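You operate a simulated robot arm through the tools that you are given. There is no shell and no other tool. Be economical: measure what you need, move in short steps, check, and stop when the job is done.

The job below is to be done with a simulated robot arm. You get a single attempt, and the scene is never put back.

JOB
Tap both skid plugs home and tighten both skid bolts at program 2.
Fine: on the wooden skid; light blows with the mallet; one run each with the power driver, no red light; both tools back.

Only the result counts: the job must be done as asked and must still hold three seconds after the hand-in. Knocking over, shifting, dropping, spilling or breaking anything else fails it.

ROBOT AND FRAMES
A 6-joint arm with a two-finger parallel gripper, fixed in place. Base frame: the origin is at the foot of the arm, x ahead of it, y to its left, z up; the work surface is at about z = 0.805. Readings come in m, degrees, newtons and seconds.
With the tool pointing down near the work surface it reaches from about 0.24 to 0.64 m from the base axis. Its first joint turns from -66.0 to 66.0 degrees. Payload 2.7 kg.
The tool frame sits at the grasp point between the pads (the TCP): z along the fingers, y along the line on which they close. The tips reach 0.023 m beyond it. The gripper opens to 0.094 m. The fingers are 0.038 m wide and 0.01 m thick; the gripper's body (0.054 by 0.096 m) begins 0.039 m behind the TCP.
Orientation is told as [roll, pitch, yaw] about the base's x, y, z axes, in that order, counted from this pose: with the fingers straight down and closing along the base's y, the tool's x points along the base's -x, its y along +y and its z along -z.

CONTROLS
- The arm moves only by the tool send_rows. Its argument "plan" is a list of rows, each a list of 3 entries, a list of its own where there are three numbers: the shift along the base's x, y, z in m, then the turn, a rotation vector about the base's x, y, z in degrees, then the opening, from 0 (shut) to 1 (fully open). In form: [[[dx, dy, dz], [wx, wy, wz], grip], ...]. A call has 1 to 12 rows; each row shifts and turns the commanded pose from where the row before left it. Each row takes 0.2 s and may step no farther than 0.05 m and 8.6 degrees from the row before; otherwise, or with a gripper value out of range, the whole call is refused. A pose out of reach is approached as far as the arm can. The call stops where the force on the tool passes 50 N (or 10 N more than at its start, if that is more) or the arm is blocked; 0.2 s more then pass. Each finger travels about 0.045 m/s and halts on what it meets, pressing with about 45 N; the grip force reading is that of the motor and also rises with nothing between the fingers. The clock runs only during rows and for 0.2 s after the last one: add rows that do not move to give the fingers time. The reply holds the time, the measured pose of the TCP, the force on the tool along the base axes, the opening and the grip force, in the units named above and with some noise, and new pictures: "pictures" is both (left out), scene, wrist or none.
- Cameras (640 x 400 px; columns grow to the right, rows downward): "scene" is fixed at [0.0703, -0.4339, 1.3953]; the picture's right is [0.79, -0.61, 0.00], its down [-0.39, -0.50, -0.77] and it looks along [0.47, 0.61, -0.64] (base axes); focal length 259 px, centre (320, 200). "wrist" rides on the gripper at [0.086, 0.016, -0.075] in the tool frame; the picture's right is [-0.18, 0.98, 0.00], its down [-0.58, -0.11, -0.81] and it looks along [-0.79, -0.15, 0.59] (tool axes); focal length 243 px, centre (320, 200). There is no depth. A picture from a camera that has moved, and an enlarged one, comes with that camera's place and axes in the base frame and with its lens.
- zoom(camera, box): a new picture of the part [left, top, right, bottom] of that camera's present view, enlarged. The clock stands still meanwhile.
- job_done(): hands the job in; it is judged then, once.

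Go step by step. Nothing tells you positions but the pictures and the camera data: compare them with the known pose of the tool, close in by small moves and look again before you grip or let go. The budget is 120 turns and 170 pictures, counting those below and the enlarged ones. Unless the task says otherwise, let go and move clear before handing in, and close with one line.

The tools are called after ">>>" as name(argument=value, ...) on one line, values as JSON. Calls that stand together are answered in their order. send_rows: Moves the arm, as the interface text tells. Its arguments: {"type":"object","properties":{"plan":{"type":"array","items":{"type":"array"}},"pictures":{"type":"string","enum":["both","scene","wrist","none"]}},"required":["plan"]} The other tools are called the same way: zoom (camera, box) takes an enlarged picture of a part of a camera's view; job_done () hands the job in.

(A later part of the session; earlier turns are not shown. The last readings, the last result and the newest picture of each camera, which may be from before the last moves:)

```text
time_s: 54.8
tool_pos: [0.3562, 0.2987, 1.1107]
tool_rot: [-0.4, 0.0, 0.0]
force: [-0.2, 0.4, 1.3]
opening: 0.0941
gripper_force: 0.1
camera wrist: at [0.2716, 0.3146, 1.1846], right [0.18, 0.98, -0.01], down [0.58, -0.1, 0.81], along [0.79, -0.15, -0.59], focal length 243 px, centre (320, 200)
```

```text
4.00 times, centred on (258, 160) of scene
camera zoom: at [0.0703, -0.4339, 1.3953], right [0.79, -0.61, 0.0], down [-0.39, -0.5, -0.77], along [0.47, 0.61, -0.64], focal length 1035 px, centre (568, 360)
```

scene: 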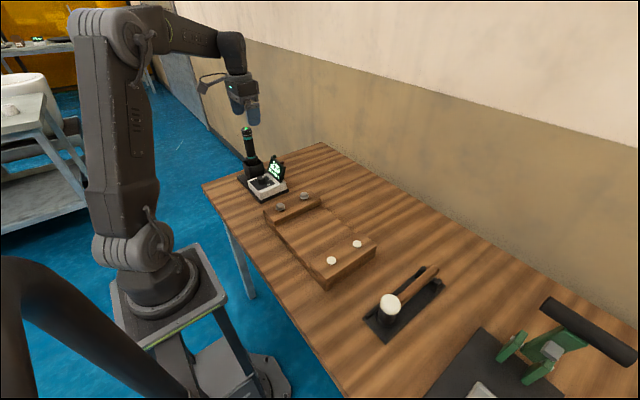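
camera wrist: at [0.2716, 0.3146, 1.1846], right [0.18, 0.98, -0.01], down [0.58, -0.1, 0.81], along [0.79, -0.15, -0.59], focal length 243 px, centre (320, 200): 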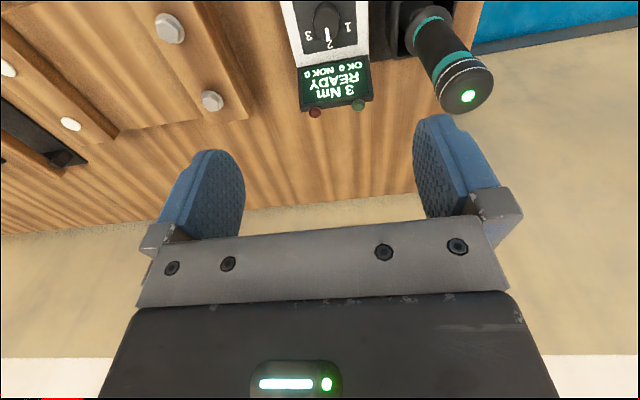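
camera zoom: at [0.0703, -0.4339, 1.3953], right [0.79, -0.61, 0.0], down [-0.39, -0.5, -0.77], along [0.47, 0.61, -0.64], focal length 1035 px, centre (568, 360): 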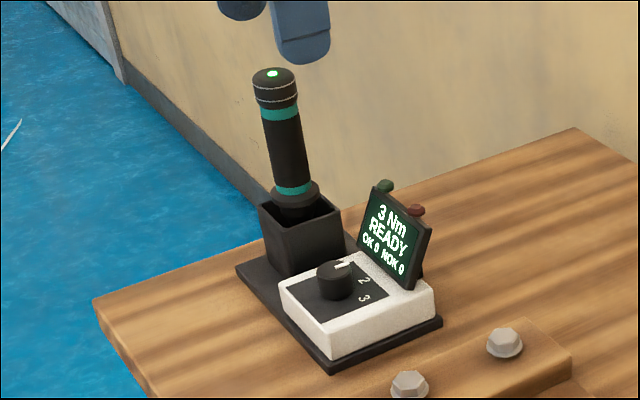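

Cap centre estimated at (0.391, 0.405) with top z≈1.005. Move above it.

>>> send_rows(plan=[[[0.012, 0.036, -0.01], [0, 0, 0], 1], [[0.012, 0.036, -0.015], [0, 0, 0], 1], [[0.011, 0.0345, -0.025], [0, 0, 0], 1], [[0, 0, 0], [0, 0, 0], 1]])

>>> zoom(camera="scene", box=[210, 90, 306, 190])

```text
time_s: 55.8
tool_pos: [0.3906, 0.4056, 1.0609]
tool_rot: [-0.4, 0.0, 0.1]
force: [-0.4, 0.1, 0.1]
opening: 0.0939
gripper_force: 0.1
camera wrist: at [0.3049, 0.4213, 1.1354], right [0.18, 0.98, -0.01], down [0.58, -0.1, 0.81], along [0.79, -0.15, -0.59], focal length 243 px, centre (320, 200)
```

scene: 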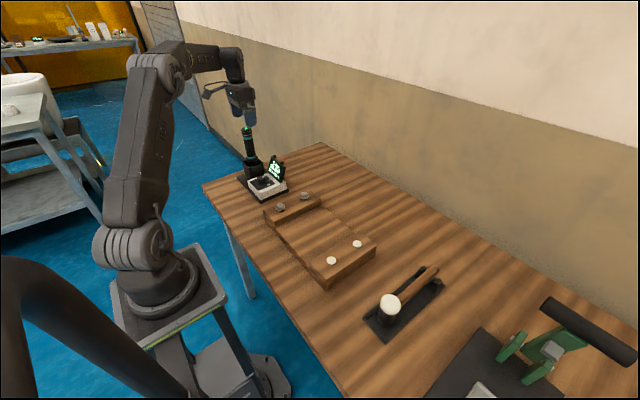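
wrist: 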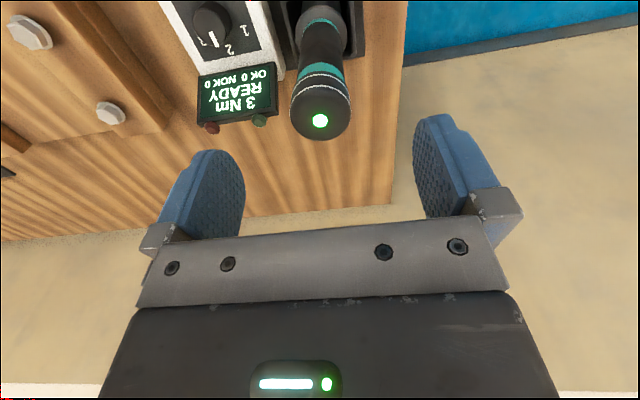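

```text
4.00 times, centred on (258, 140) of scene
camera zoom: at [0.0703, -0.4339, 1.3953], right [0.79, -0.61, 0.0], down [-0.39, -0.5, -0.77], along [0.47, 0.61, -0.64], focal length 1035 px, centre (568, 440)
```

zoom: 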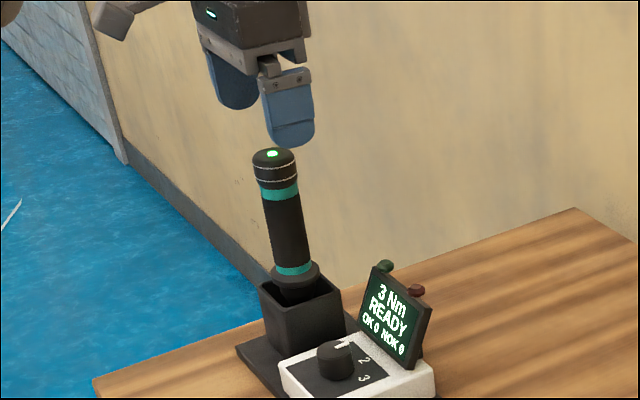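

Aligned. Descend around the cap with an opening margin.

>>> send_rows(plan=[[[0, -0.001, -0.03], [0, 0, 0], 1], [[0, 0, -0.03], [0, 0, 0], 1], [[0, 0, -0.022], [0, 0, 0], 1], [[0, 0, 0], [0, 0, 0], 1]])

>>> zoom(camera="scene", box=[225, 100, 281, 150])

```text
time_s: 56.8
tool_pos: [0.3916, 0.4036, 0.9784]
tool_rot: [-0.2, 0.0, 0.0]
force: [0.1, 0.1, -0.1]
opening: 0.0939
gripper_force: 0.1
camera wrist: at [0.3057, 0.4199, 1.0528], right [0.18, 0.98, -0.01], down [0.58, -0.1, 0.81], along [0.79, -0.15, -0.59], focal length 243 px, centre (320, 200)
```

scene: 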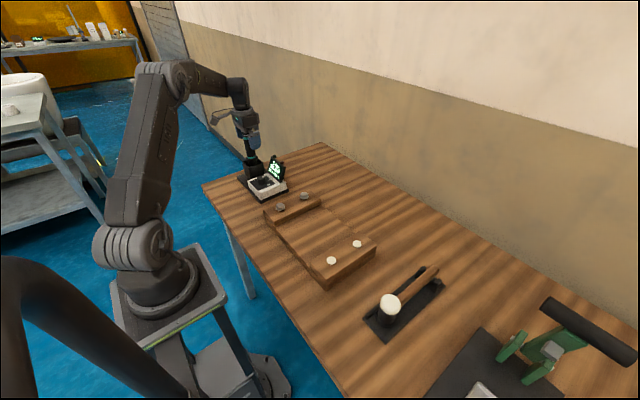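
wrist: 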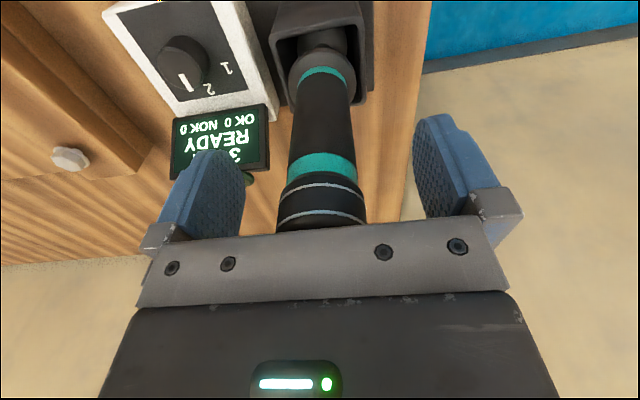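

```text
8.00 times, centred on (253, 125) of scene
camera zoom: at [0.0703, -0.4339, 1.3953], right [0.79, -0.61, 0.0], down [-0.39, -0.5, -0.77], along [0.47, 0.61, -0.64], focal length 2070 px, centre (856, 800)
```

zoom: 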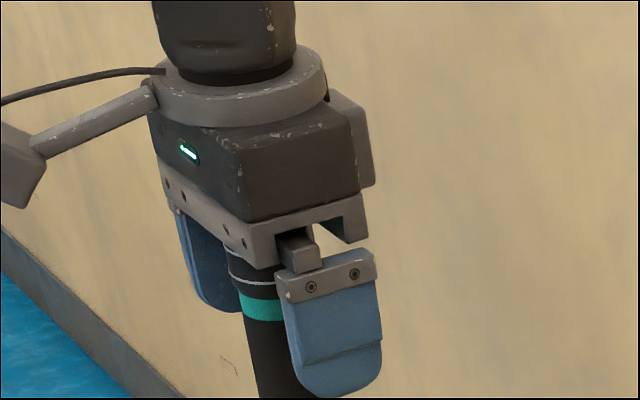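

The cap sits just under the gripper body. Lower 6 mm more and close.

>>> send_rows(plan=[[[0, 0.001, -0.003], [0, 0, 0], 1], [[0, 0, -0.003], [0, 0, 0], 1], [[0, 0, 0], [0, 0, 0], 0.4], [[0, 0, 0], [0, 0, 0], 0.3], [[0, 0, 0], [0, 0, 0], 0.1], [[0, 0, 0], [0, 0, 0], 0.1], [[0, 0, 0], [0, 0, 0], 0.1], [[0, 0, 0], [0, 0, 0], 0.1]])

>>> zoom(camera="scene", box=[225, 100, 301, 200])

```text
time_s: 58.6
tool_pos: [0.3928, 0.4043, 0.9746]
tool_rot: [-0.2, -0.1, 0.1]
force: [-1.0, 3.3, 12.2]
opening: 0.0363
gripper_force: 44.6
camera wrist: at [0.3062, 0.4207, 1.0481], right [0.18, 0.98, 0.0], down [0.58, -0.11, 0.81], along [0.79, -0.15, -0.59], focal length 243 px, centre (320, 200)
```

scene: 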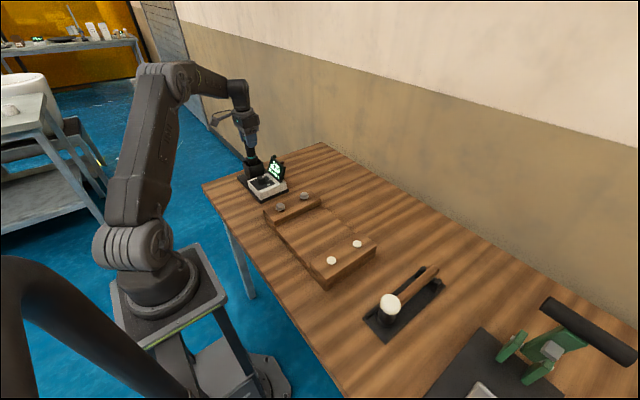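
wrist: 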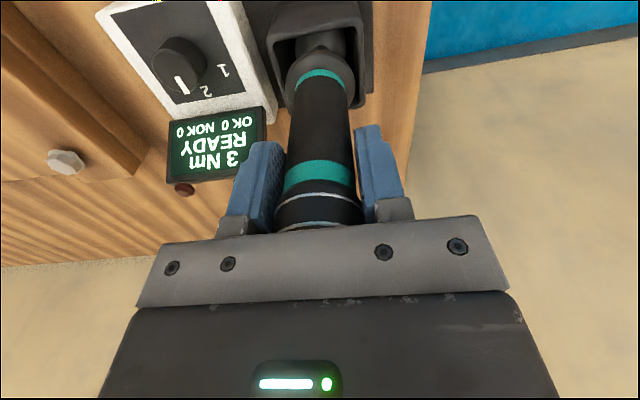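

```text
4.00 times, centred on (263, 150) of scene
camera zoom: at [0.0701, -0.4339, 1.3952], right [0.79, -0.61, 0.0], down [-0.39, -0.5, -0.77], along [0.47, 0.61, -0.64], focal length 1035 px, centre (548, 400)
```

zoom: 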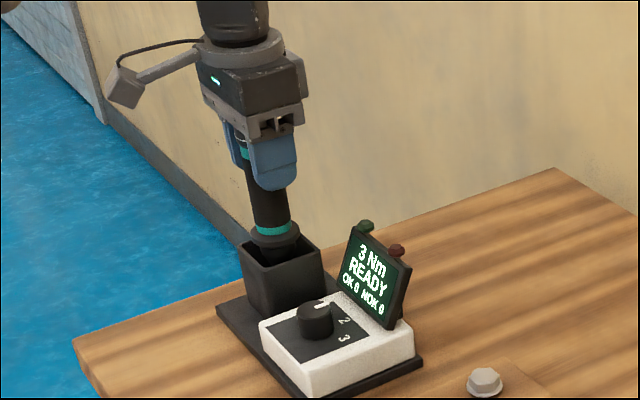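

Gripped (36 mm); the gripper body rests on the cap, a good backstop. Rest pose: (0.3925, 0.404, 0.9745). Lift straight up.

>>> send_rows(plan=[[[0, 0, 0.015], [0, 0, 0], 0.1], [[0, 0, 0.03], [0, 0, 0], 0.1], [[0, 0, 0.04], [0, 0, 0], 0.1], [[0, 0, 0.045], [0, 0, 0], 0.1], [[0, 0, 0], [0, 0, 0], 0.1]])

>>> zoom(camera="scene", box=[210, 80, 306, 180])

```text
time_s: 59.8
tool_pos: [0.3919, 0.4048, 1.103]
tool_rot: [-0.3, 0.1, 0.0]
force: [0.6, 0.4, -6.4]
opening: 0.0362
gripper_force: 45.1
camera wrist: at [0.3069, 0.421, 1.177], right [0.18, 0.98, -0.01], down [0.58, -0.1, 0.81], along [0.79, -0.15, -0.59], focal length 243 px, centre (320, 200)
```

scene: 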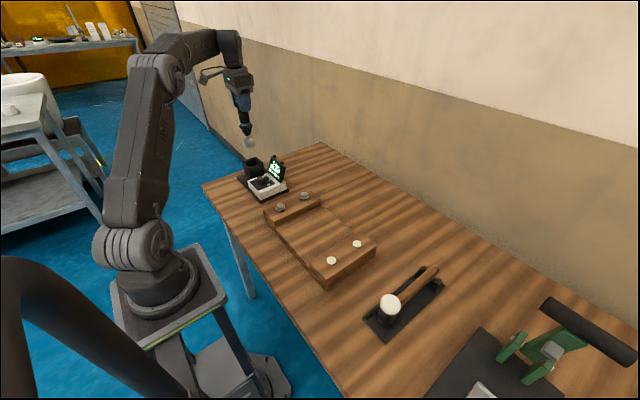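
wrist: 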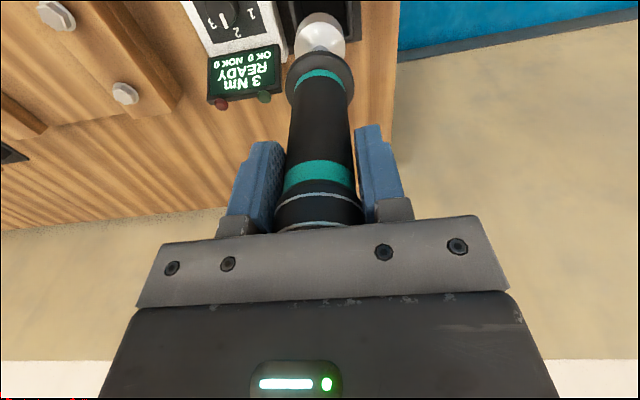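

```text
4.00 times, centred on (258, 130) of scene
camera zoom: at [0.0704, -0.4338, 1.3953], right [0.79, -0.61, 0.0], down [-0.39, -0.5, -0.77], along [0.47, 0.61, -0.64], focal length 1035 px, centre (568, 480)
```

zoom: 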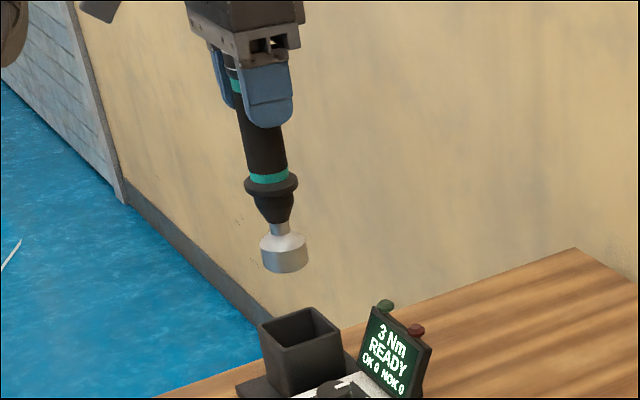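

The driver is out with its socket about 0.165 m below the TCP. Move to above the far bolt (0.434, 0.124), staying high over the display.

>>> send_rows(plan=[[[0.006, -0.04, 0.01], [0, 0, 0], 0.1], [[0.006, -0.04, 0.01], [0, 0, 0], 0.1], [[0.006, -0.04, 0], [0, 0, 0], 0.1], [[0.006, -0.04, 0], [0, 0, 0], 0.1], [[0.006, -0.04, 0], [0, 0, 0], 0.1], [[0.006, -0.04, 0], [0, 0, 0], 0.1], [[0.006, -0.0405, 0], [0, 0, 0], 0.1], [[0, 0, -0.03], [0, 0, 0], 0.1], [[0, 0, -0.03], [0, 0, 0], 0.1], [[0, 0, 0], [0, 0, 0], 0.1]])

>>> zoom(camera="scene", box=[260, 140, 340, 220])

>>> zoom(camera="wrist", box=[240, 0, 400, 100])

```text
time_s: 62.0
tool_pos: [0.4354, 0.1238, 1.0633]
tool_rot: [-0.5, 0.0, 0.2]
force: [0.2, 0.4, -5.0]
opening: 0.0362
gripper_force: 44.9
camera wrist: at [0.3498, 0.1399, 1.1374], right [0.18, 0.98, -0.01], down [0.58, -0.1, 0.81], along [0.79, -0.15, -0.59], focal length 243 px, centre (320, 200)
```

scene: 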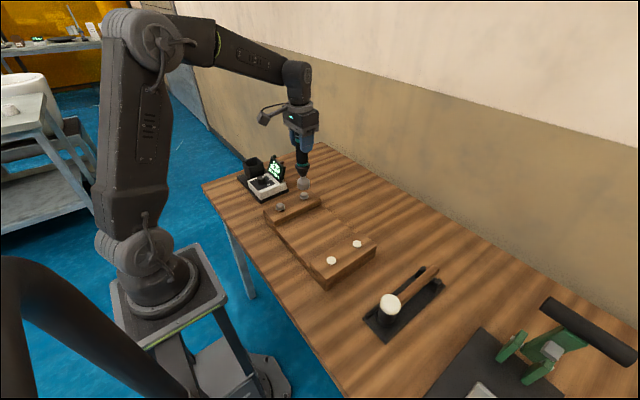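
wrist: 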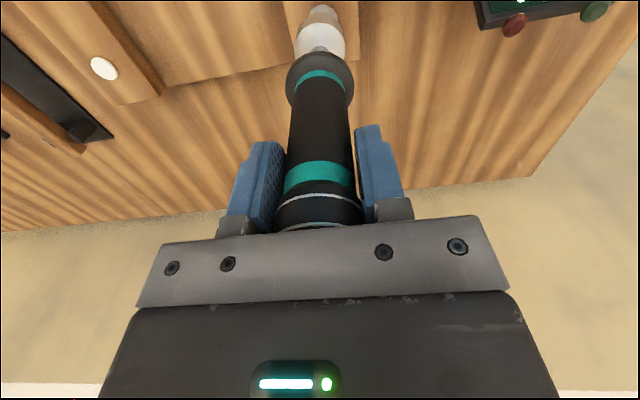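

```text
5.00 times, centred on (300, 180) of scene
camera zoom: at [0.0704, -0.4339, 1.3953], right [0.79, -0.61, 0.0], down [-0.39, -0.5, -0.77], along [0.47, 0.61, -0.64], focal length 1294 px, centre (420, 300)
```

zoom: 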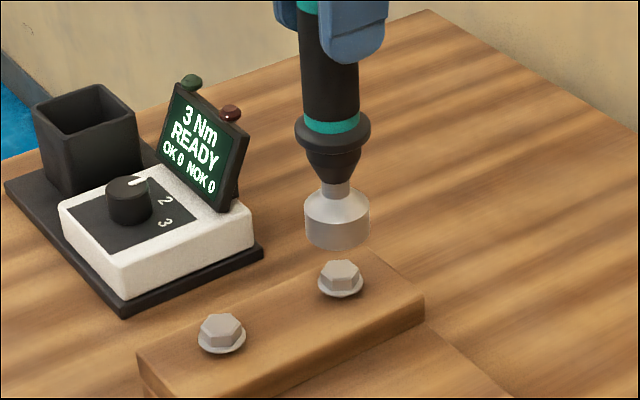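

```text
4.00 times, centred on (320, 50) of wrist
camera zoom: at [0.3498, 0.1399, 1.1374], right [0.18, 0.98, -0.01], down [0.58, -0.1, 0.81], along [0.79, -0.15, -0.59], focal length 970 px, centre (320, 800)
```

zoom: 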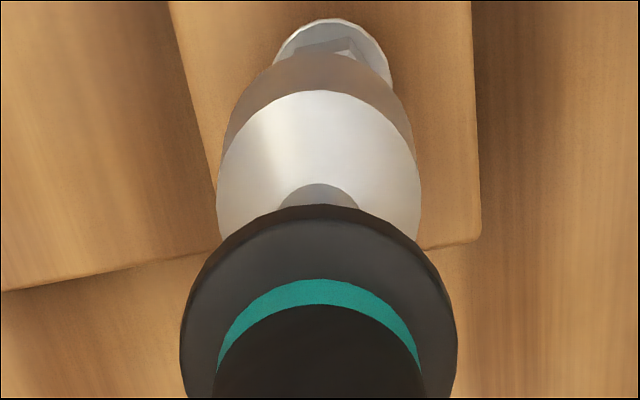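

Well aligned in the scene view; the wrist view suggests about 2 mm more in +y, partly from a slight roll. Correct and come down closer.

>>> send_rows(plan=[[[0.0015, 0.0012, 0], [0.4, 0, -0.1], 0.1], [[0, 0, -0.012], [0, 0, 0], 0.1], [[0, 0, -0.01], [0, 0, 0], 0.1], [[0, 0, 0], [0, 0, 0], 0.1]], pictures="none")

>>> zoom(camera="scene", box=[280, 165, 330, 215])

>>> zoom(camera="wrist", box=[240, 0, 400, 100])

```text
time_s: 63.0
tool_pos: [0.4356, 0.1245, 1.0411]
tool_rot: [0.0, 0.0, -0.1]
force: [-0.1, -0.8, -5.1]
opening: 0.036
gripper_force: 44.6
```

```text
8.00 times, centred on (305, 190) of scene
camera zoom: at [0.0704, -0.4339, 1.3953], right [0.79, -0.61, 0.0], down [-0.39, -0.5, -0.77], along [0.47, 0.61, -0.64], focal length 2070 px, centre (440, 280)
```

zoom: 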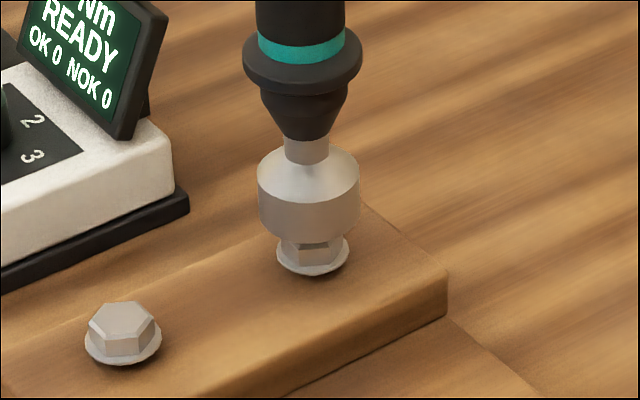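

```text
4.00 times, centred on (320, 50) of wrist
camera zoom: at [0.3505, 0.1402, 1.1149], right [0.19, 0.98, 0.0], down [0.58, -0.11, 0.81], along [0.79, -0.15, -0.59], focal length 970 px, centre (320, 800)
```

zoom: 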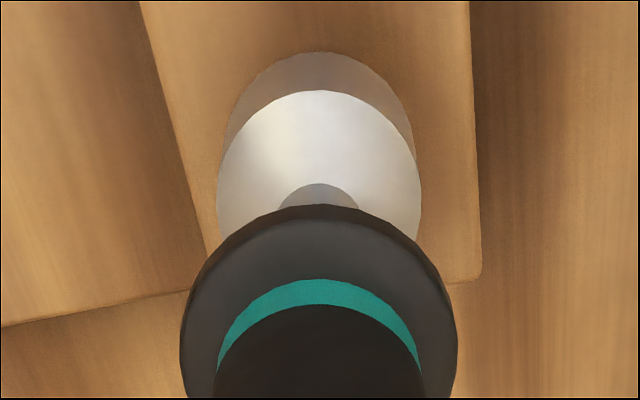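

Socket axis and bolt line up. Descend in small steps onto the head.

>>> send_rows(plan=[[[0, 0, -0.005], [0, 0, 0], 0.1], [[0, 0, -0.004], [0, 0, 0], 0.1], [[0, 0, 0], [0, 0, 0], 0.1]], pictures="none")

>>> zoom(camera="scene", box=[270, 155, 330, 215])

```text
time_s: 63.8
tool_pos: [0.4358, 0.1239, 1.0327]
tool_rot: [0.0, 0.0, -0.1]
force: [-0.9, 0.7, -5.2]
opening: 0.0359
gripper_force: 44.7
```

```text
6.67 times, centred on (300, 185) of scene
camera zoom: at [0.0704, -0.4339, 1.3953], right [0.79, -0.61, 0.0], down [-0.39, -0.5, -0.77], along [0.47, 0.61, -0.64], focal length 1725 px, centre (453, 300)
```

zoom: 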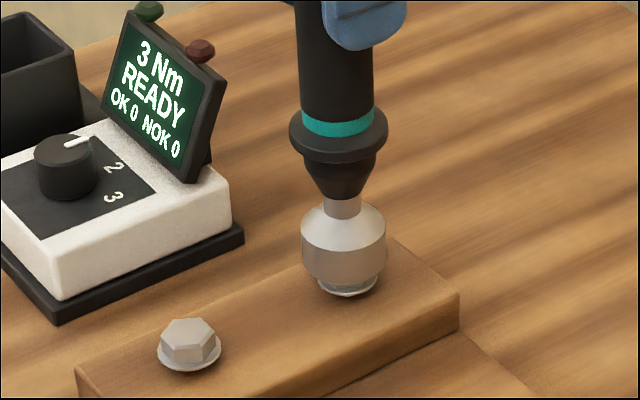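

The socket is sliding over the hex with no contact force. Continue down and push lightly.

>>> send_rows(plan=[[[0, 0, -0.003], [0, 0, 0], 0.1], [[0, 0, -0.002], [0, 0, 0], 0.1], [[0, 0, 0], [0, 0, 0], 0.1]], pictures="none")

>>> zoom(camera="scene", box=[270, 155, 330, 215])

```text
time_s: 64.6
tool_pos: [0.4357, 0.1245, 1.0278]
tool_rot: [0.0, 0.0, -0.1]
force: [-0.7, -0.3, -4.2]
opening: 0.0359
gripper_force: 45.0
```

```text
6.67 times, centred on (300, 185) of scene
camera zoom: at [0.0704, -0.4339, 1.3953], right [0.79, -0.61, 0.0], down [-0.39, -0.5, -0.77], along [0.47, 0.61, -0.64], focal length 1725 px, centre (453, 300)
```

zoom: 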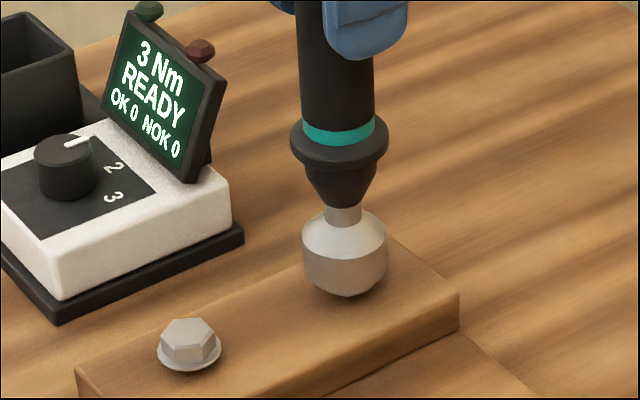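

>>> send_rows(plan=[[[0, 0, -0.002], [0, 0, 0], 0.1], [[0, 0, -0.001], [0, 0, 0], 0.1], [[0, 0, 0], [0, 0, 0], 0.1]], pictures="none")

>>> zoom(camera="scene", box=[270, 155, 330, 215])

```text
time_s: 65.4
tool_pos: [0.436, 0.1245, 1.0229]
tool_rot: [0.0, 0.0, -0.1]
force: [0.3, -0.6, -3.9]
opening: 0.0362
gripper_force: 44.6
```

```text
6.67 times, centred on (300, 185) of scene
camera zoom: at [0.0704, -0.4339, 1.3953], right [0.79, -0.61, 0.0], down [-0.39, -0.5, -0.77], along [0.47, 0.61, -0.64], focal length 1725 px, centre (453, 300)
```

zoom: 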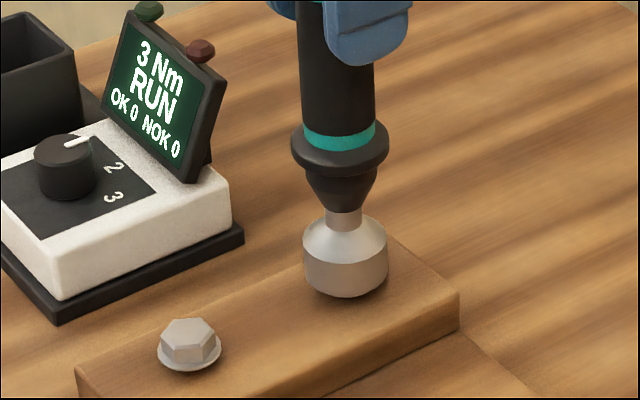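

The display reads RUN. I'll follow the bolt down gently while it runs.

>>> send_rows(plan=[[[0, 0, -0.0008], [0, 0, 0], 0.1], [[0, 0, 0], [0, 0, 0], 0.1]], pictures="none")

>>> zoom(camera="scene", box=[270, 155, 330, 215])

```text
time_s: 66.0
tool_pos: [0.4349, 0.1245, 1.0218]
tool_rot: [0.0, 0.1, 0.0]
force: [0.9, 0.1, -6.0]
opening: 0.0362
gripper_force: 44.7
```

```text
6.67 times, centred on (300, 185) of scene
camera zoom: at [0.0704, -0.4339, 1.3953], right [0.79, -0.61, 0.0], down [-0.39, -0.5, -0.77], along [0.47, 0.61, -0.64], focal length 1725 px, centre (453, 300)
```

zoom: 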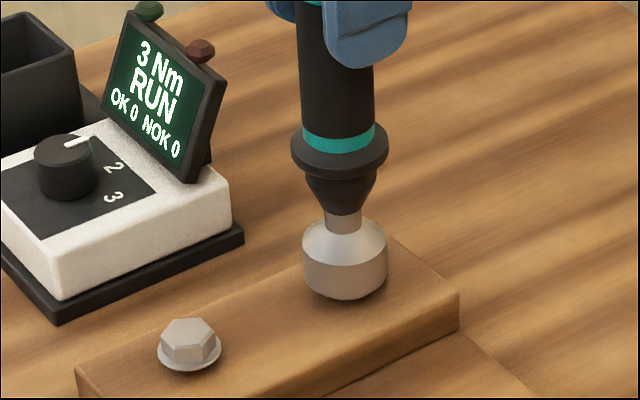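

>>> send_rows(plan=[[[0, 0, -0.0007], [0, 0, 0], 0.1], [[0, 0, -0.0005], [0, 0, 0], 0.1]], pictures="none")

>>> zoom(camera="scene", box=[270, 155, 330, 215])

```text
time_s: 66.6
tool_pos: [0.4356, 0.1253, 1.022]
tool_rot: [0.0, 0.0, -0.1]
force: [-0.3, 0.7, -6.2]
opening: 0.0359
gripper_force: 45.1
```

```text
6.67 times, centred on (300, 185) of scene
camera zoom: at [0.0704, -0.4339, 1.3953], right [0.79, -0.61, 0.0], down [-0.39, -0.5, -0.77], along [0.47, 0.61, -0.64], focal length 1725 px, centre (453, 300)
```

zoom: 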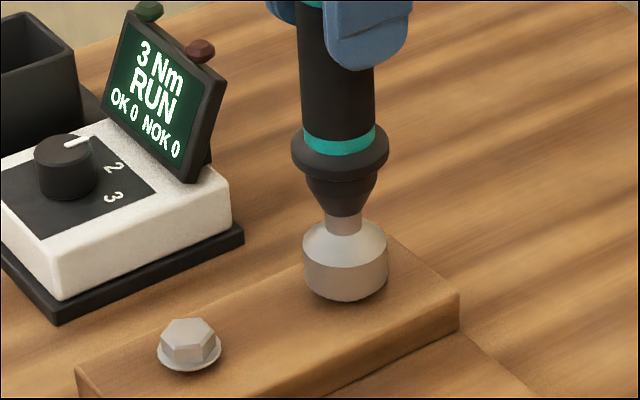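

>>> send_rows(plan=[[[0, 0, -0.0005], [0, 0, 0], 0.1], [[0, 0, -0.0005], [0, 0, 0], 0.1], [[0, 0, -0.0003], [0, 0, 0], 0.1]], pictures="none")

>>> zoom(camera="scene", box=[270, 155, 330, 215])

```text
time_s: 67.4
tool_pos: [0.4353, 0.1244, 1.021]
tool_rot: [0.1, 0.0, 0.0]
force: [-0.6, -0.3, -4.5]
opening: 0.036
gripper_force: 45.0
```

```text
6.67 times, centred on (300, 185) of scene
camera zoom: at [0.0704, -0.4339, 1.3953], right [0.79, -0.61, 0.0], down [-0.39, -0.5, -0.77], along [0.47, 0.61, -0.64], focal length 1725 px, centre (453, 300)
```

zoom: 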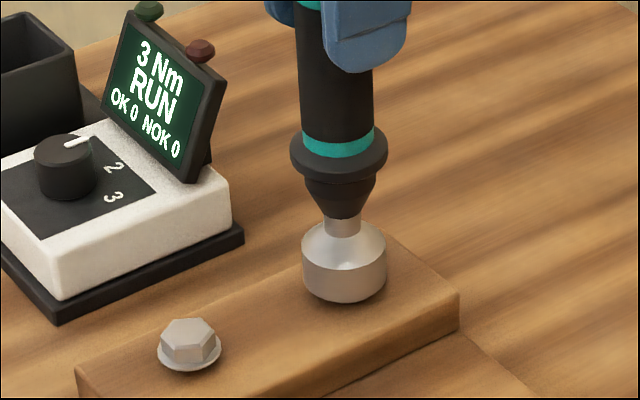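

>>> send_rows(plan=[[[0, 0, -0.0006], [0, 0, 0], 0.1], [[0, 0, -0.0006], [0, 0, 0], 0.1], [[0, 0, -0.0006], [0, 0, 0], 0.1]], pictures="none")

>>> zoom(camera="scene", box=[270, 155, 330, 215])

```text
time_s: 68.2
tool_pos: [0.4359, 0.1245, 1.0191]
tool_rot: [0.0, 0.2, -0.1]
force: [-0.2, 0.3, -5.0]
opening: 0.0361
gripper_force: 44.8
```

```text
6.67 times, centred on (300, 185) of scene
camera zoom: at [0.0704, -0.4339, 1.3953], right [0.79, -0.61, 0.0], down [-0.39, -0.5, -0.77], along [0.47, 0.61, -0.64], focal length 1725 px, centre (453, 300)
```

zoom: 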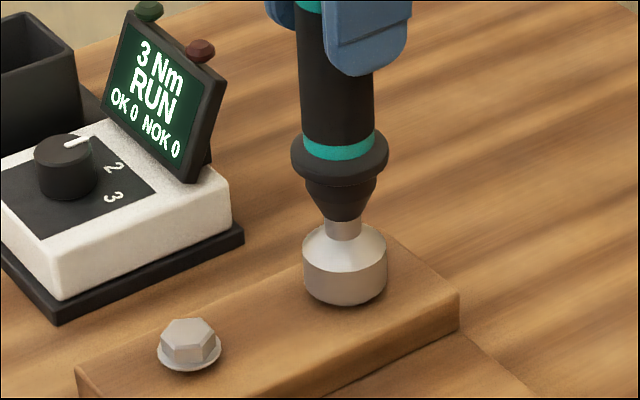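

>>> send_rows(plan=[[[0, 0, -0.0006], [0, 0, 0], 0.1], [[0, 0, -0.0006], [0, 0, 0], 0.1], [[0, 0, -0.0004], [0, 0, 0], 0.1]], pictures="none")

>>> zoom(camera="scene", box=[270, 155, 330, 215])

```text
time_s: 69.0
tool_pos: [0.4358, 0.1245, 1.0175]
tool_rot: [0.2, 0.0, -0.1]
force: [-0.8, 1.2, -0.6]
opening: 0.0362
gripper_force: 45.2
```

```text
6.67 times, centred on (300, 185) of scene
camera zoom: at [0.0703, -0.4339, 1.3953], right [0.79, -0.61, 0.0], down [-0.39, -0.5, -0.77], along [0.47, 0.61, -0.64], focal length 1725 px, centre (453, 300)
```

zoom: 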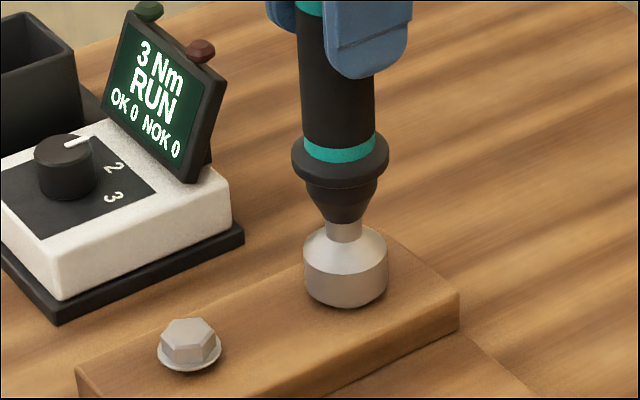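

>>> send_rows(plan=[[[0, 0, -0.0004], [0, 0, 0], 0.1], [[0, 0, 0], [0, 0, 0], 0.1], [[0, 0, 0], [0, 0, 0], 0.1]], pictures="none")

>>> zoom(camera="scene", box=[270, 155, 330, 215])

```text
time_s: 69.8
tool_pos: [0.435, 0.1251, 1.0176]
tool_rot: [0.1, -0.1, -0.2]
force: [-2.8, -0.2, 11.7]
opening: 0.0361
gripper_force: 45.1
```

```text
6.67 times, centred on (300, 185) of scene
camera zoom: at [0.0701, -0.4339, 1.3952], right [0.79, -0.61, 0.0], down [-0.39, -0.5, -0.77], along [0.47, 0.61, -0.64], focal length 1725 px, centre (453, 300)
```

zoom: 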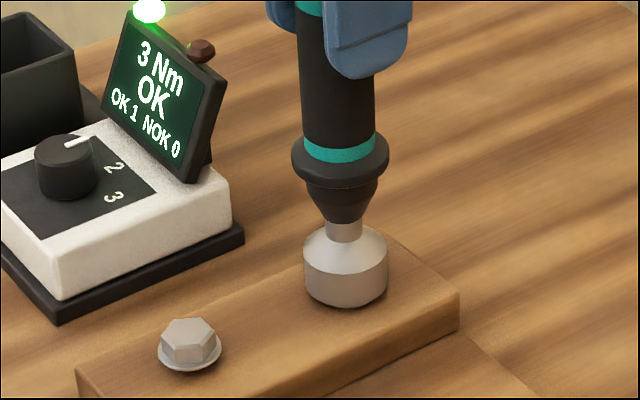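

OK 1 with the green light. Lift off straight up and move over to the near bolt.

>>> send_rows(plan=[[[0, 0, 0.02], [0, 0, 0], 0.1], [[0, 0, 0.03], [0, 0, 0], 0.1], [[-0.03, 0, 0], [0, 0, 0], 0.1], [[-0.03, 0, 0], [0, 0, 0], 0.1], [[-0.0303, 0, 0], [0, 0, 0], 0.1], [[0, 0, -0.025], [0, 0, 0], 0.1], [[0, 0, 0], [0, 0, 0], 0.1]])

>>> zoom(camera="scene", box=[255, 170, 305, 220])

>>> zoom(camera="wrist", box=[240, 0, 400, 100])

```text
time_s: 71.4
tool_pos: [0.345, 0.1271, 1.0398]
tool_rot: [0.0, 0.1, -0.1]
force: [0.2, 0.6, -5.0]
opening: 0.0361
gripper_force: 44.7
camera wrist: at [0.2601, 0.1418, 1.1153], right [0.19, 0.98, 0.0], down [0.58, -0.11, 0.81], along [0.79, -0.15, -0.59], focal length 243 px, centre (320, 200)
```

scene: 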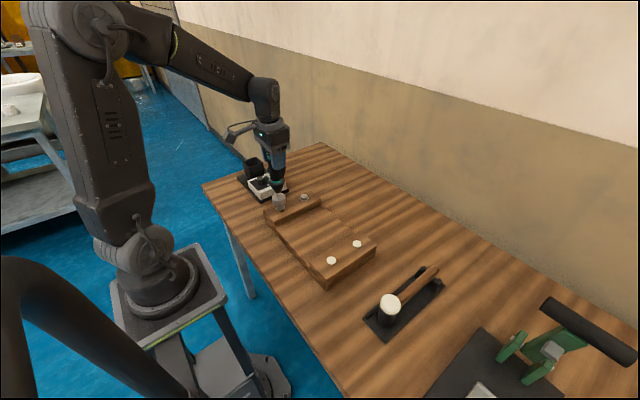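
wrist: 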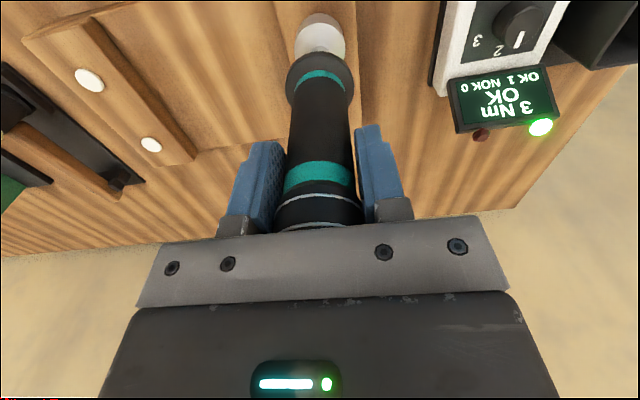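

```text
8.00 times, centred on (280, 195) of scene
camera zoom: at [0.0704, -0.4339, 1.3953], right [0.79, -0.61, 0.0], down [-0.39, -0.5, -0.77], along [0.47, 0.61, -0.64], focal length 2070 px, centre (640, 240)
```

zoom: 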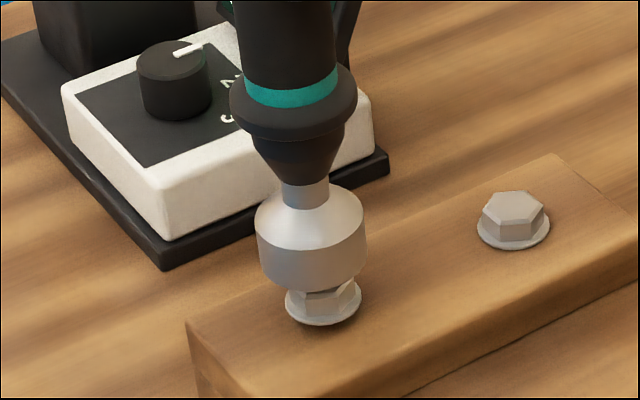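

```text
4.00 times, centred on (320, 50) of wrist
camera zoom: at [0.2601, 0.1418, 1.1153], right [0.19, 0.98, 0.0], down [0.58, -0.11, 0.81], along [0.79, -0.15, -0.59], focal length 970 px, centre (320, 800)
```

zoom: 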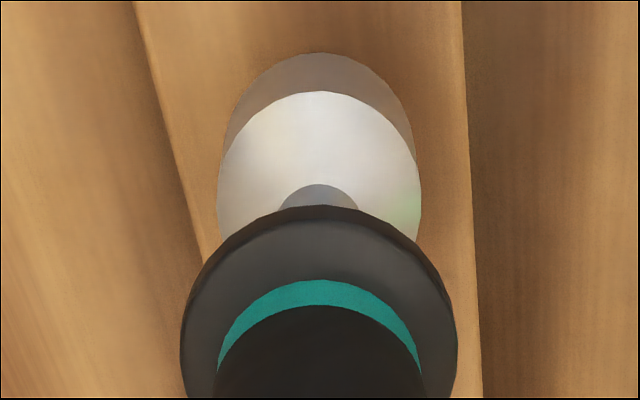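

The far bolt is seated. For the near bolt a 2 mm shift in -y is needed; correct and descend close.

>>> send_rows(plan=[[[0, -0.002, 0], [0, 0, 0], 0.1], [[0, 0, -0.003], [0, 0, 0], 0.1], [[0, 0, 0], [0, 0, 0], 0.1]], pictures="none")

>>> zoom(camera="scene", box=[255, 170, 305, 220])

>>> zoom(camera="wrist", box=[240, 0, 400, 100])

```text
time_s: 72.2
tool_pos: [0.3465, 0.1234, 1.0382]
tool_rot: [0.0, 0.0, -0.2]
force: [-0.7, -0.3, -5.8]
opening: 0.0363
gripper_force: 45.5
```

```text
8.00 times, centred on (280, 195) of scene
camera zoom: at [0.0704, -0.4339, 1.3953], right [0.79, -0.61, 0.0], down [-0.39, -0.5, -0.77], along [0.47, 0.61, -0.64], focal length 2070 px, centre (640, 240)
```

zoom: 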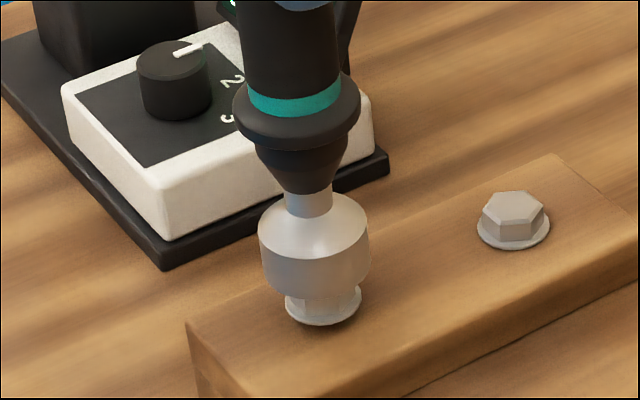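

```text
4.00 times, centred on (320, 50) of wrist
camera zoom: at [0.26, 0.1397, 1.1127], right [0.19, 0.98, 0.0], down [0.58, -0.11, 0.81], along [0.79, -0.15, -0.59], focal length 970 px, centre (320, 800)
```

zoom: 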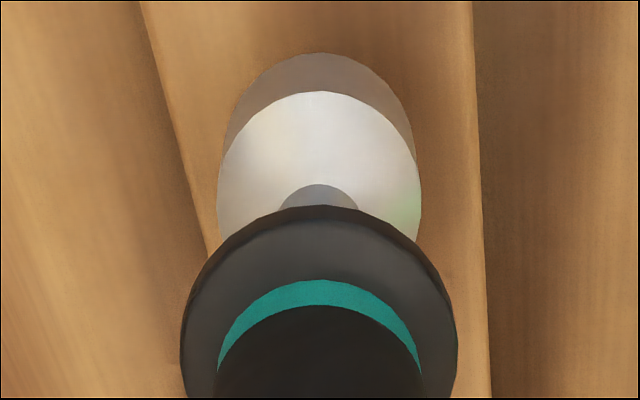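

Aligned. Descend to the engagement height.

>>> send_rows(plan=[[[0, 0, -0.004], [0, 0, 0], 0.1], [[0, 0, -0.004], [0, 0, 0], 0.1], [[0, 0, -0.003], [0, 0, 0], 0.1], [[0, 0, 0], [0, 0, 0], 0.1]], pictures="none")

>>> zoom(camera="scene", box=[245, 155, 305, 215])

```text
time_s: 73.2
tool_pos: [0.3449, 0.1234, 1.0281]
tool_rot: [0.1, 0.1, 0.0]
force: [-0.6, 0.4, -5.2]
opening: 0.0363
gripper_force: 44.5
```

```text
6.67 times, centred on (275, 185) of scene
camera zoom: at [0.0704, -0.4339, 1.3953], right [0.79, -0.61, 0.0], down [-0.39, -0.5, -0.77], along [0.47, 0.61, -0.64], focal length 1725 px, centre (620, 300)
```

zoom: 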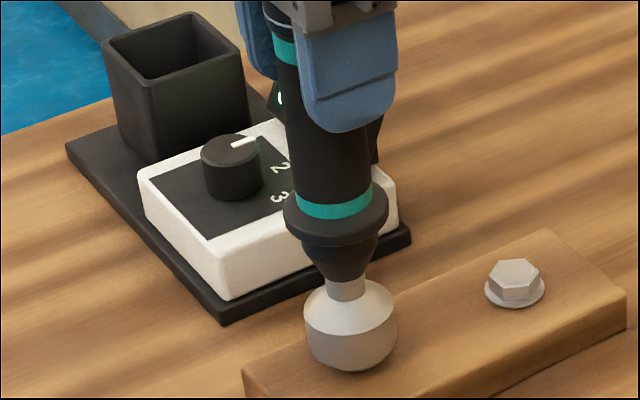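

The scene view of the display is blocked here, but the wrist camera sees it. Continue down.

>>> send_rows(plan=[[[0, 0, -0.002], [0, 0, 0], 0.1], [[0, 0, -0.002], [0, 0, 0], 0.1], [[0, 0, -0.0005], [0, 0, 0], 0.1]], pictures="wrist")

```text
time_s: 74.0
tool_pos: [0.3455, 0.124, 1.0231]
tool_rot: [0.0, -0.1, 0.0]
force: [0.5, 1.8, -3.1]
opening: 0.036
gripper_force: 44.6
camera wrist: at [0.26, 0.1387, 1.097], right [0.19, 0.98, 0.0], down [0.58, -0.11, 0.81], along [0.79, -0.15, -0.59], focal length 243 px, centre (320, 200)
```

wrist: 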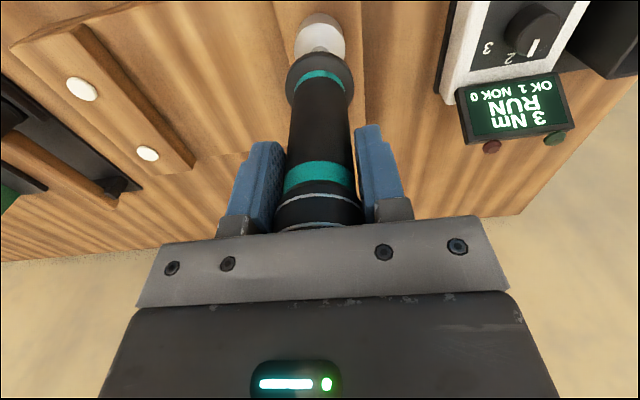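

RUN started. Follow it down at the same rate as before.

>>> send_rows(plan=[[[0, 0, -0.0005], [0, 0, 0], 0.1], [[0, 0, -0.0004], [0, 0, 0], 0.1], [[0, 0, -0.0004], [0, 0, 0], 0.1], [[0, 0, -0.0004], [0, 0, 0], 0.1], [[0, 0, -0.0004], [0, 0, 0], 0.1], [[0, 0, -0.0004], [0, 0, 0], 0.1]], pictures="wrist")

```text
time_s: 75.4
tool_pos: [0.3453, 0.1226, 1.0203]
tool_rot: [0.1, 0.0, -0.1]
force: [1.6, 4.2, -3.8]
opening: 0.0363
gripper_force: 45.1
camera wrist: at [0.26, 0.1383, 1.0944], right [0.19, 0.98, 0.0], down [0.58, -0.11, 0.81], along [0.79, -0.15, -0.59], focal length 243 px, centre (320, 200)
```

wrist: 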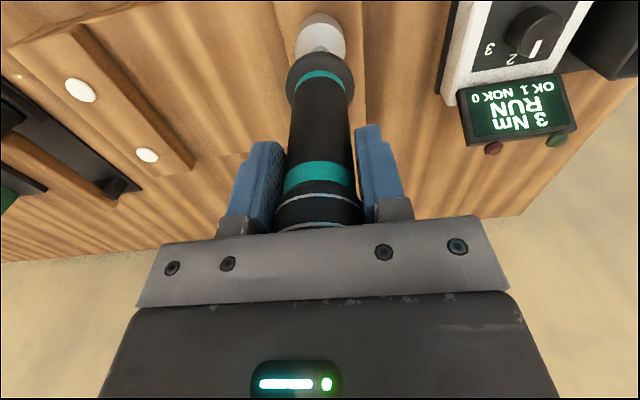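

>>> send_rows(plan=[[[0, 0.0003, -0.0004], [0, 0, 0], 0.1], [[0, 0, -0.0005], [0, 0, 0], 0.1], [[0, 0, -0.0005], [0, 0, 0], 0.1], [[0, 0, -0.0005], [0, 0, 0], 0.1], [[0, 0, -0.0005], [0, 0, 0], 0.1], [[0, 0, -0.0005], [0, 0, 0], 0.1]], pictures="wrist")

```text
time_s: 76.8
tool_pos: [0.3443, 0.1241, 1.0177]
tool_rot: [0.0, 0.1, -0.1]
force: [0.2, 2.1, -3.4]
opening: 0.0361
gripper_force: 45.3
camera wrist: at [0.2595, 0.139, 1.0915], right [0.19, 0.98, 0.0], down [0.58, -0.11, 0.81], along [0.79, -0.15, -0.59], focal length 243 px, centre (320, 200)
```

wrist: 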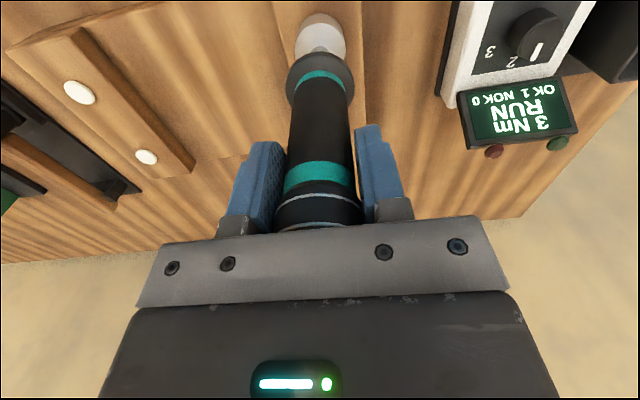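

>>> send_rows(plan=[[[0, 0, -0.0005], [0, 0, 0], 0.1], [[0, 0, -0.0004], [0, 0, 0], 0.1], [[0, 0, -0.0003], [0, 0, 0], 0.1]], pictures="wrist")

```text
time_s: 77.6
tool_pos: [0.3449, 0.1232, 1.0173]
tool_rot: [0.0, 0.0, -0.1]
force: [-5.1, 0.5, 9.4]
opening: 0.0363
gripper_force: 44.1
camera wrist: at [0.26, 0.1386, 1.0913], right [0.19, 0.98, 0.0], down [0.58, -0.11, 0.81], along [0.79, -0.15, -0.59], focal length 243 px, centre (320, 200)
```

wrist: 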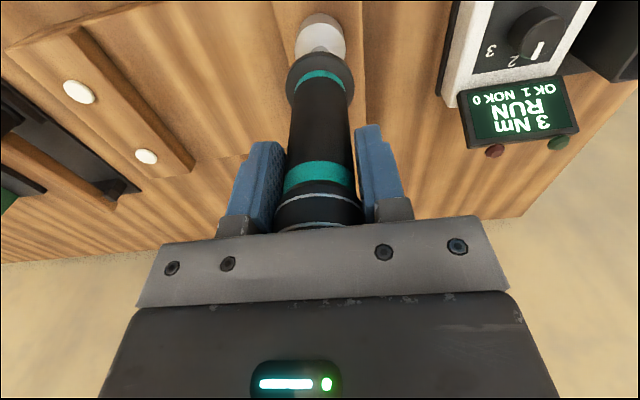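

Seated; hold briefly for the torque result.

>>> send_rows(plan=[[[0, 0, 0], [0, 0, 0], 0.1], [[0, 0, 0], [0, 0, 0], 0.1]], pictures="wrist")

```text
time_s: 78.2
tool_pos: [0.3451, 0.1231, 1.0159]
tool_rot: [0.0, -0.1, 0.0]
force: [-5.7, 0.8, 15.9]
opening: 0.0361
gripper_force: 44.6
camera wrist: at [0.26, 0.1387, 1.0912], right [0.18, 0.98, 0.0], down [0.58, -0.11, 0.81], along [0.79, -0.15, -0.59], focal length 243 px, centre (320, 200)
```

wrist: 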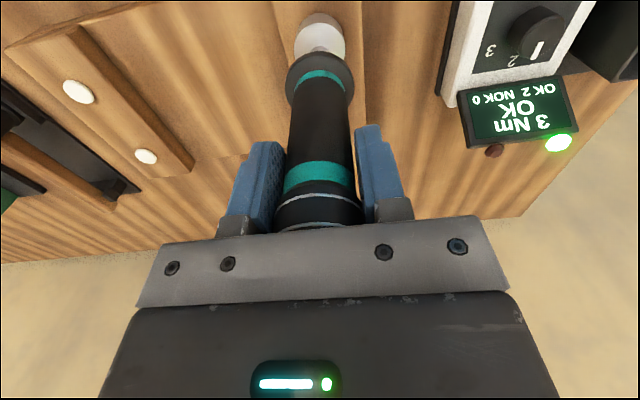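

OK 2, NOK 0. Lift and carry the driver back above its holster.

>>> send_rows(plan=[[[0, 0, 0.025], [0, 0, 0], 0.1], [[0, 0, 0.04], [0, 0, 0], 0.1], [[0, 0, 0.04], [0, 0, 0], 0.1], [[0.007, 0.04, 0], [0, 0, 0], 0.1], [[0.007, 0.04, 0], [0, 0, 0], 0.1], [[0.007, 0.04, 0], [0, 0, 0], 0.1], [[0.007, 0.04, 0], [0, 0, 0], 0.1], [[0.007, 0.04, 0], [0, 0, 0], 0.1], [[0.007, 0.04, 0], [0, 0, 0], 0.1], [[0.0055, 0.0405, 0], [0, 0, 0], 0.1], [[0, 0, -0.02], [0, 0, 0], 0.1], [[0, 0, 0], [0, 0, 0], 0.1]])

>>> zoom(camera="scene", box=[215, 100, 295, 180])

>>> zoom(camera="wrist", box=[240, 0, 400, 100])

```text
time_s: 80.8
tool_pos: [0.3919, 0.4031, 1.1013]
tool_rot: [0.0, 0.0, -0.1]
force: [0.7, -0.7, -5.3]
opening: 0.0361
gripper_force: 45.3
camera wrist: at [0.3068, 0.4199, 1.1757], right [0.19, 0.98, 0.0], down [0.58, -0.11, 0.81], along [0.79, -0.15, -0.59], focal length 243 px, centre (320, 200)
```

scene: 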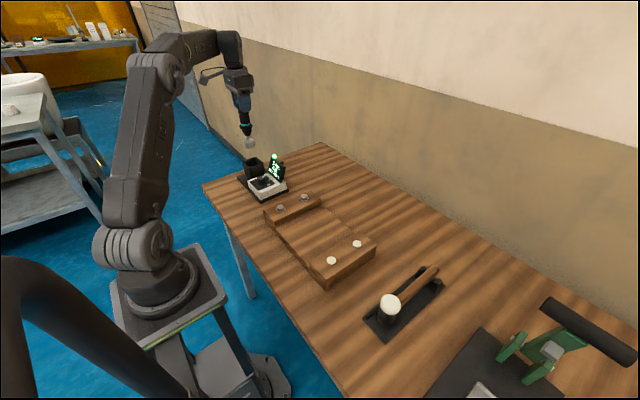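
wrist: 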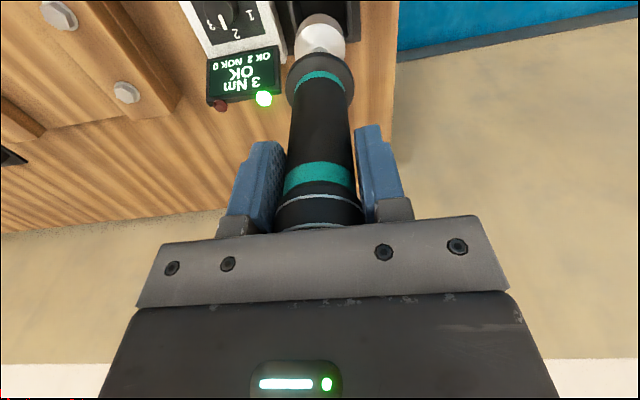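

```text
5.00 times, centred on (255, 140) of scene
camera zoom: at [0.0704, -0.4338, 1.3953], right [0.79, -0.61, 0.0], down [-0.39, -0.5, -0.77], along [0.47, 0.61, -0.64], focal length 1294 px, centre (645, 500)
```

zoom: 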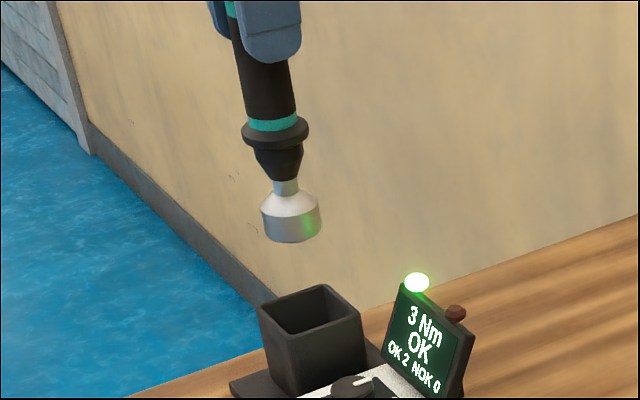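

```text
4.00 times, centred on (320, 50) of wrist
camera zoom: at [0.3068, 0.4199, 1.1757], right [0.19, 0.98, 0.0], down [0.58, -0.11, 0.81], along [0.79, -0.15, -0.59], focal length 970 px, centre (320, 800)
```

zoom: 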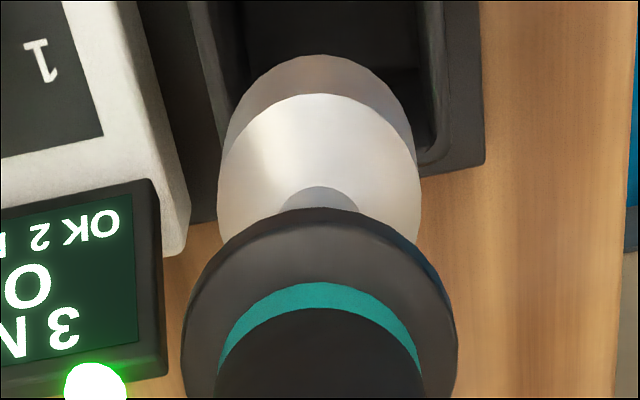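

Directly above the holster, at the original lift position. Lower it in.

>>> send_rows(plan=[[[0.0007, 0.0012, -0.03], [0, 0, 0], 0.1], [[0, 0, -0.03], [0, 0, 0], 0.1], [[0, 0, -0.025], [0, 0, 0], 0.1], [[0, 0, -0.02], [0, 0, 0], 0.1], [[0, 0, -0.01], [0, 0, 0], 0.1], [[0, 0, -0.006], [0, 0, 0], 0.1], [[0, 0, 0], [0, 0, 0], 0.1]])

>>> zoom(camera="scene", box=[215, 110, 295, 190])

```text
time_s: 82.4
tool_pos: [0.3927, 0.4056, 0.9792]
tool_rot: [0.1, 0.0, -0.1]
force: [0.7, 1.0, -5.5]
opening: 0.0362
gripper_force: 45.1
camera wrist: at [0.3081, 0.421, 1.0542], right [0.19, 0.98, 0.0], down [0.58, -0.11, 0.81], along [0.79, -0.15, -0.59], focal length 243 px, centre (320, 200)
```

scene: 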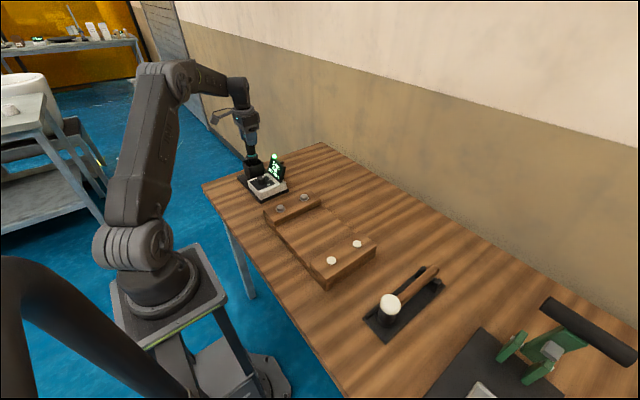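
wrist: 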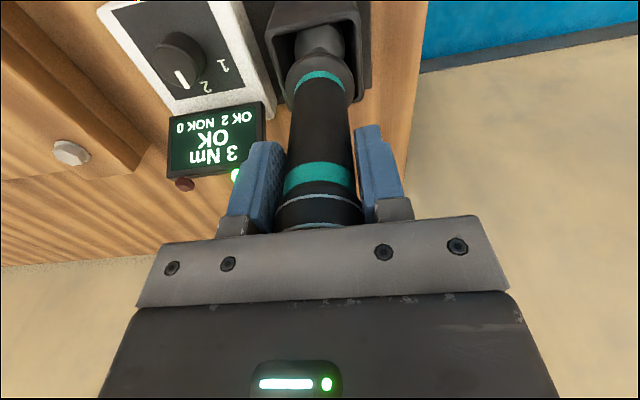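

```text
5.00 times, centred on (255, 150) of scene
camera zoom: at [0.0704, -0.4338, 1.3953], right [0.79, -0.61, 0.0], down [-0.39, -0.5, -0.77], along [0.47, 0.61, -0.64], focal length 1294 px, centre (645, 450)
```

zoom: 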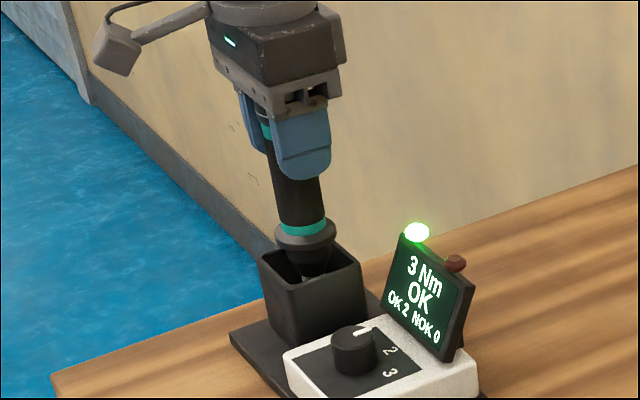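

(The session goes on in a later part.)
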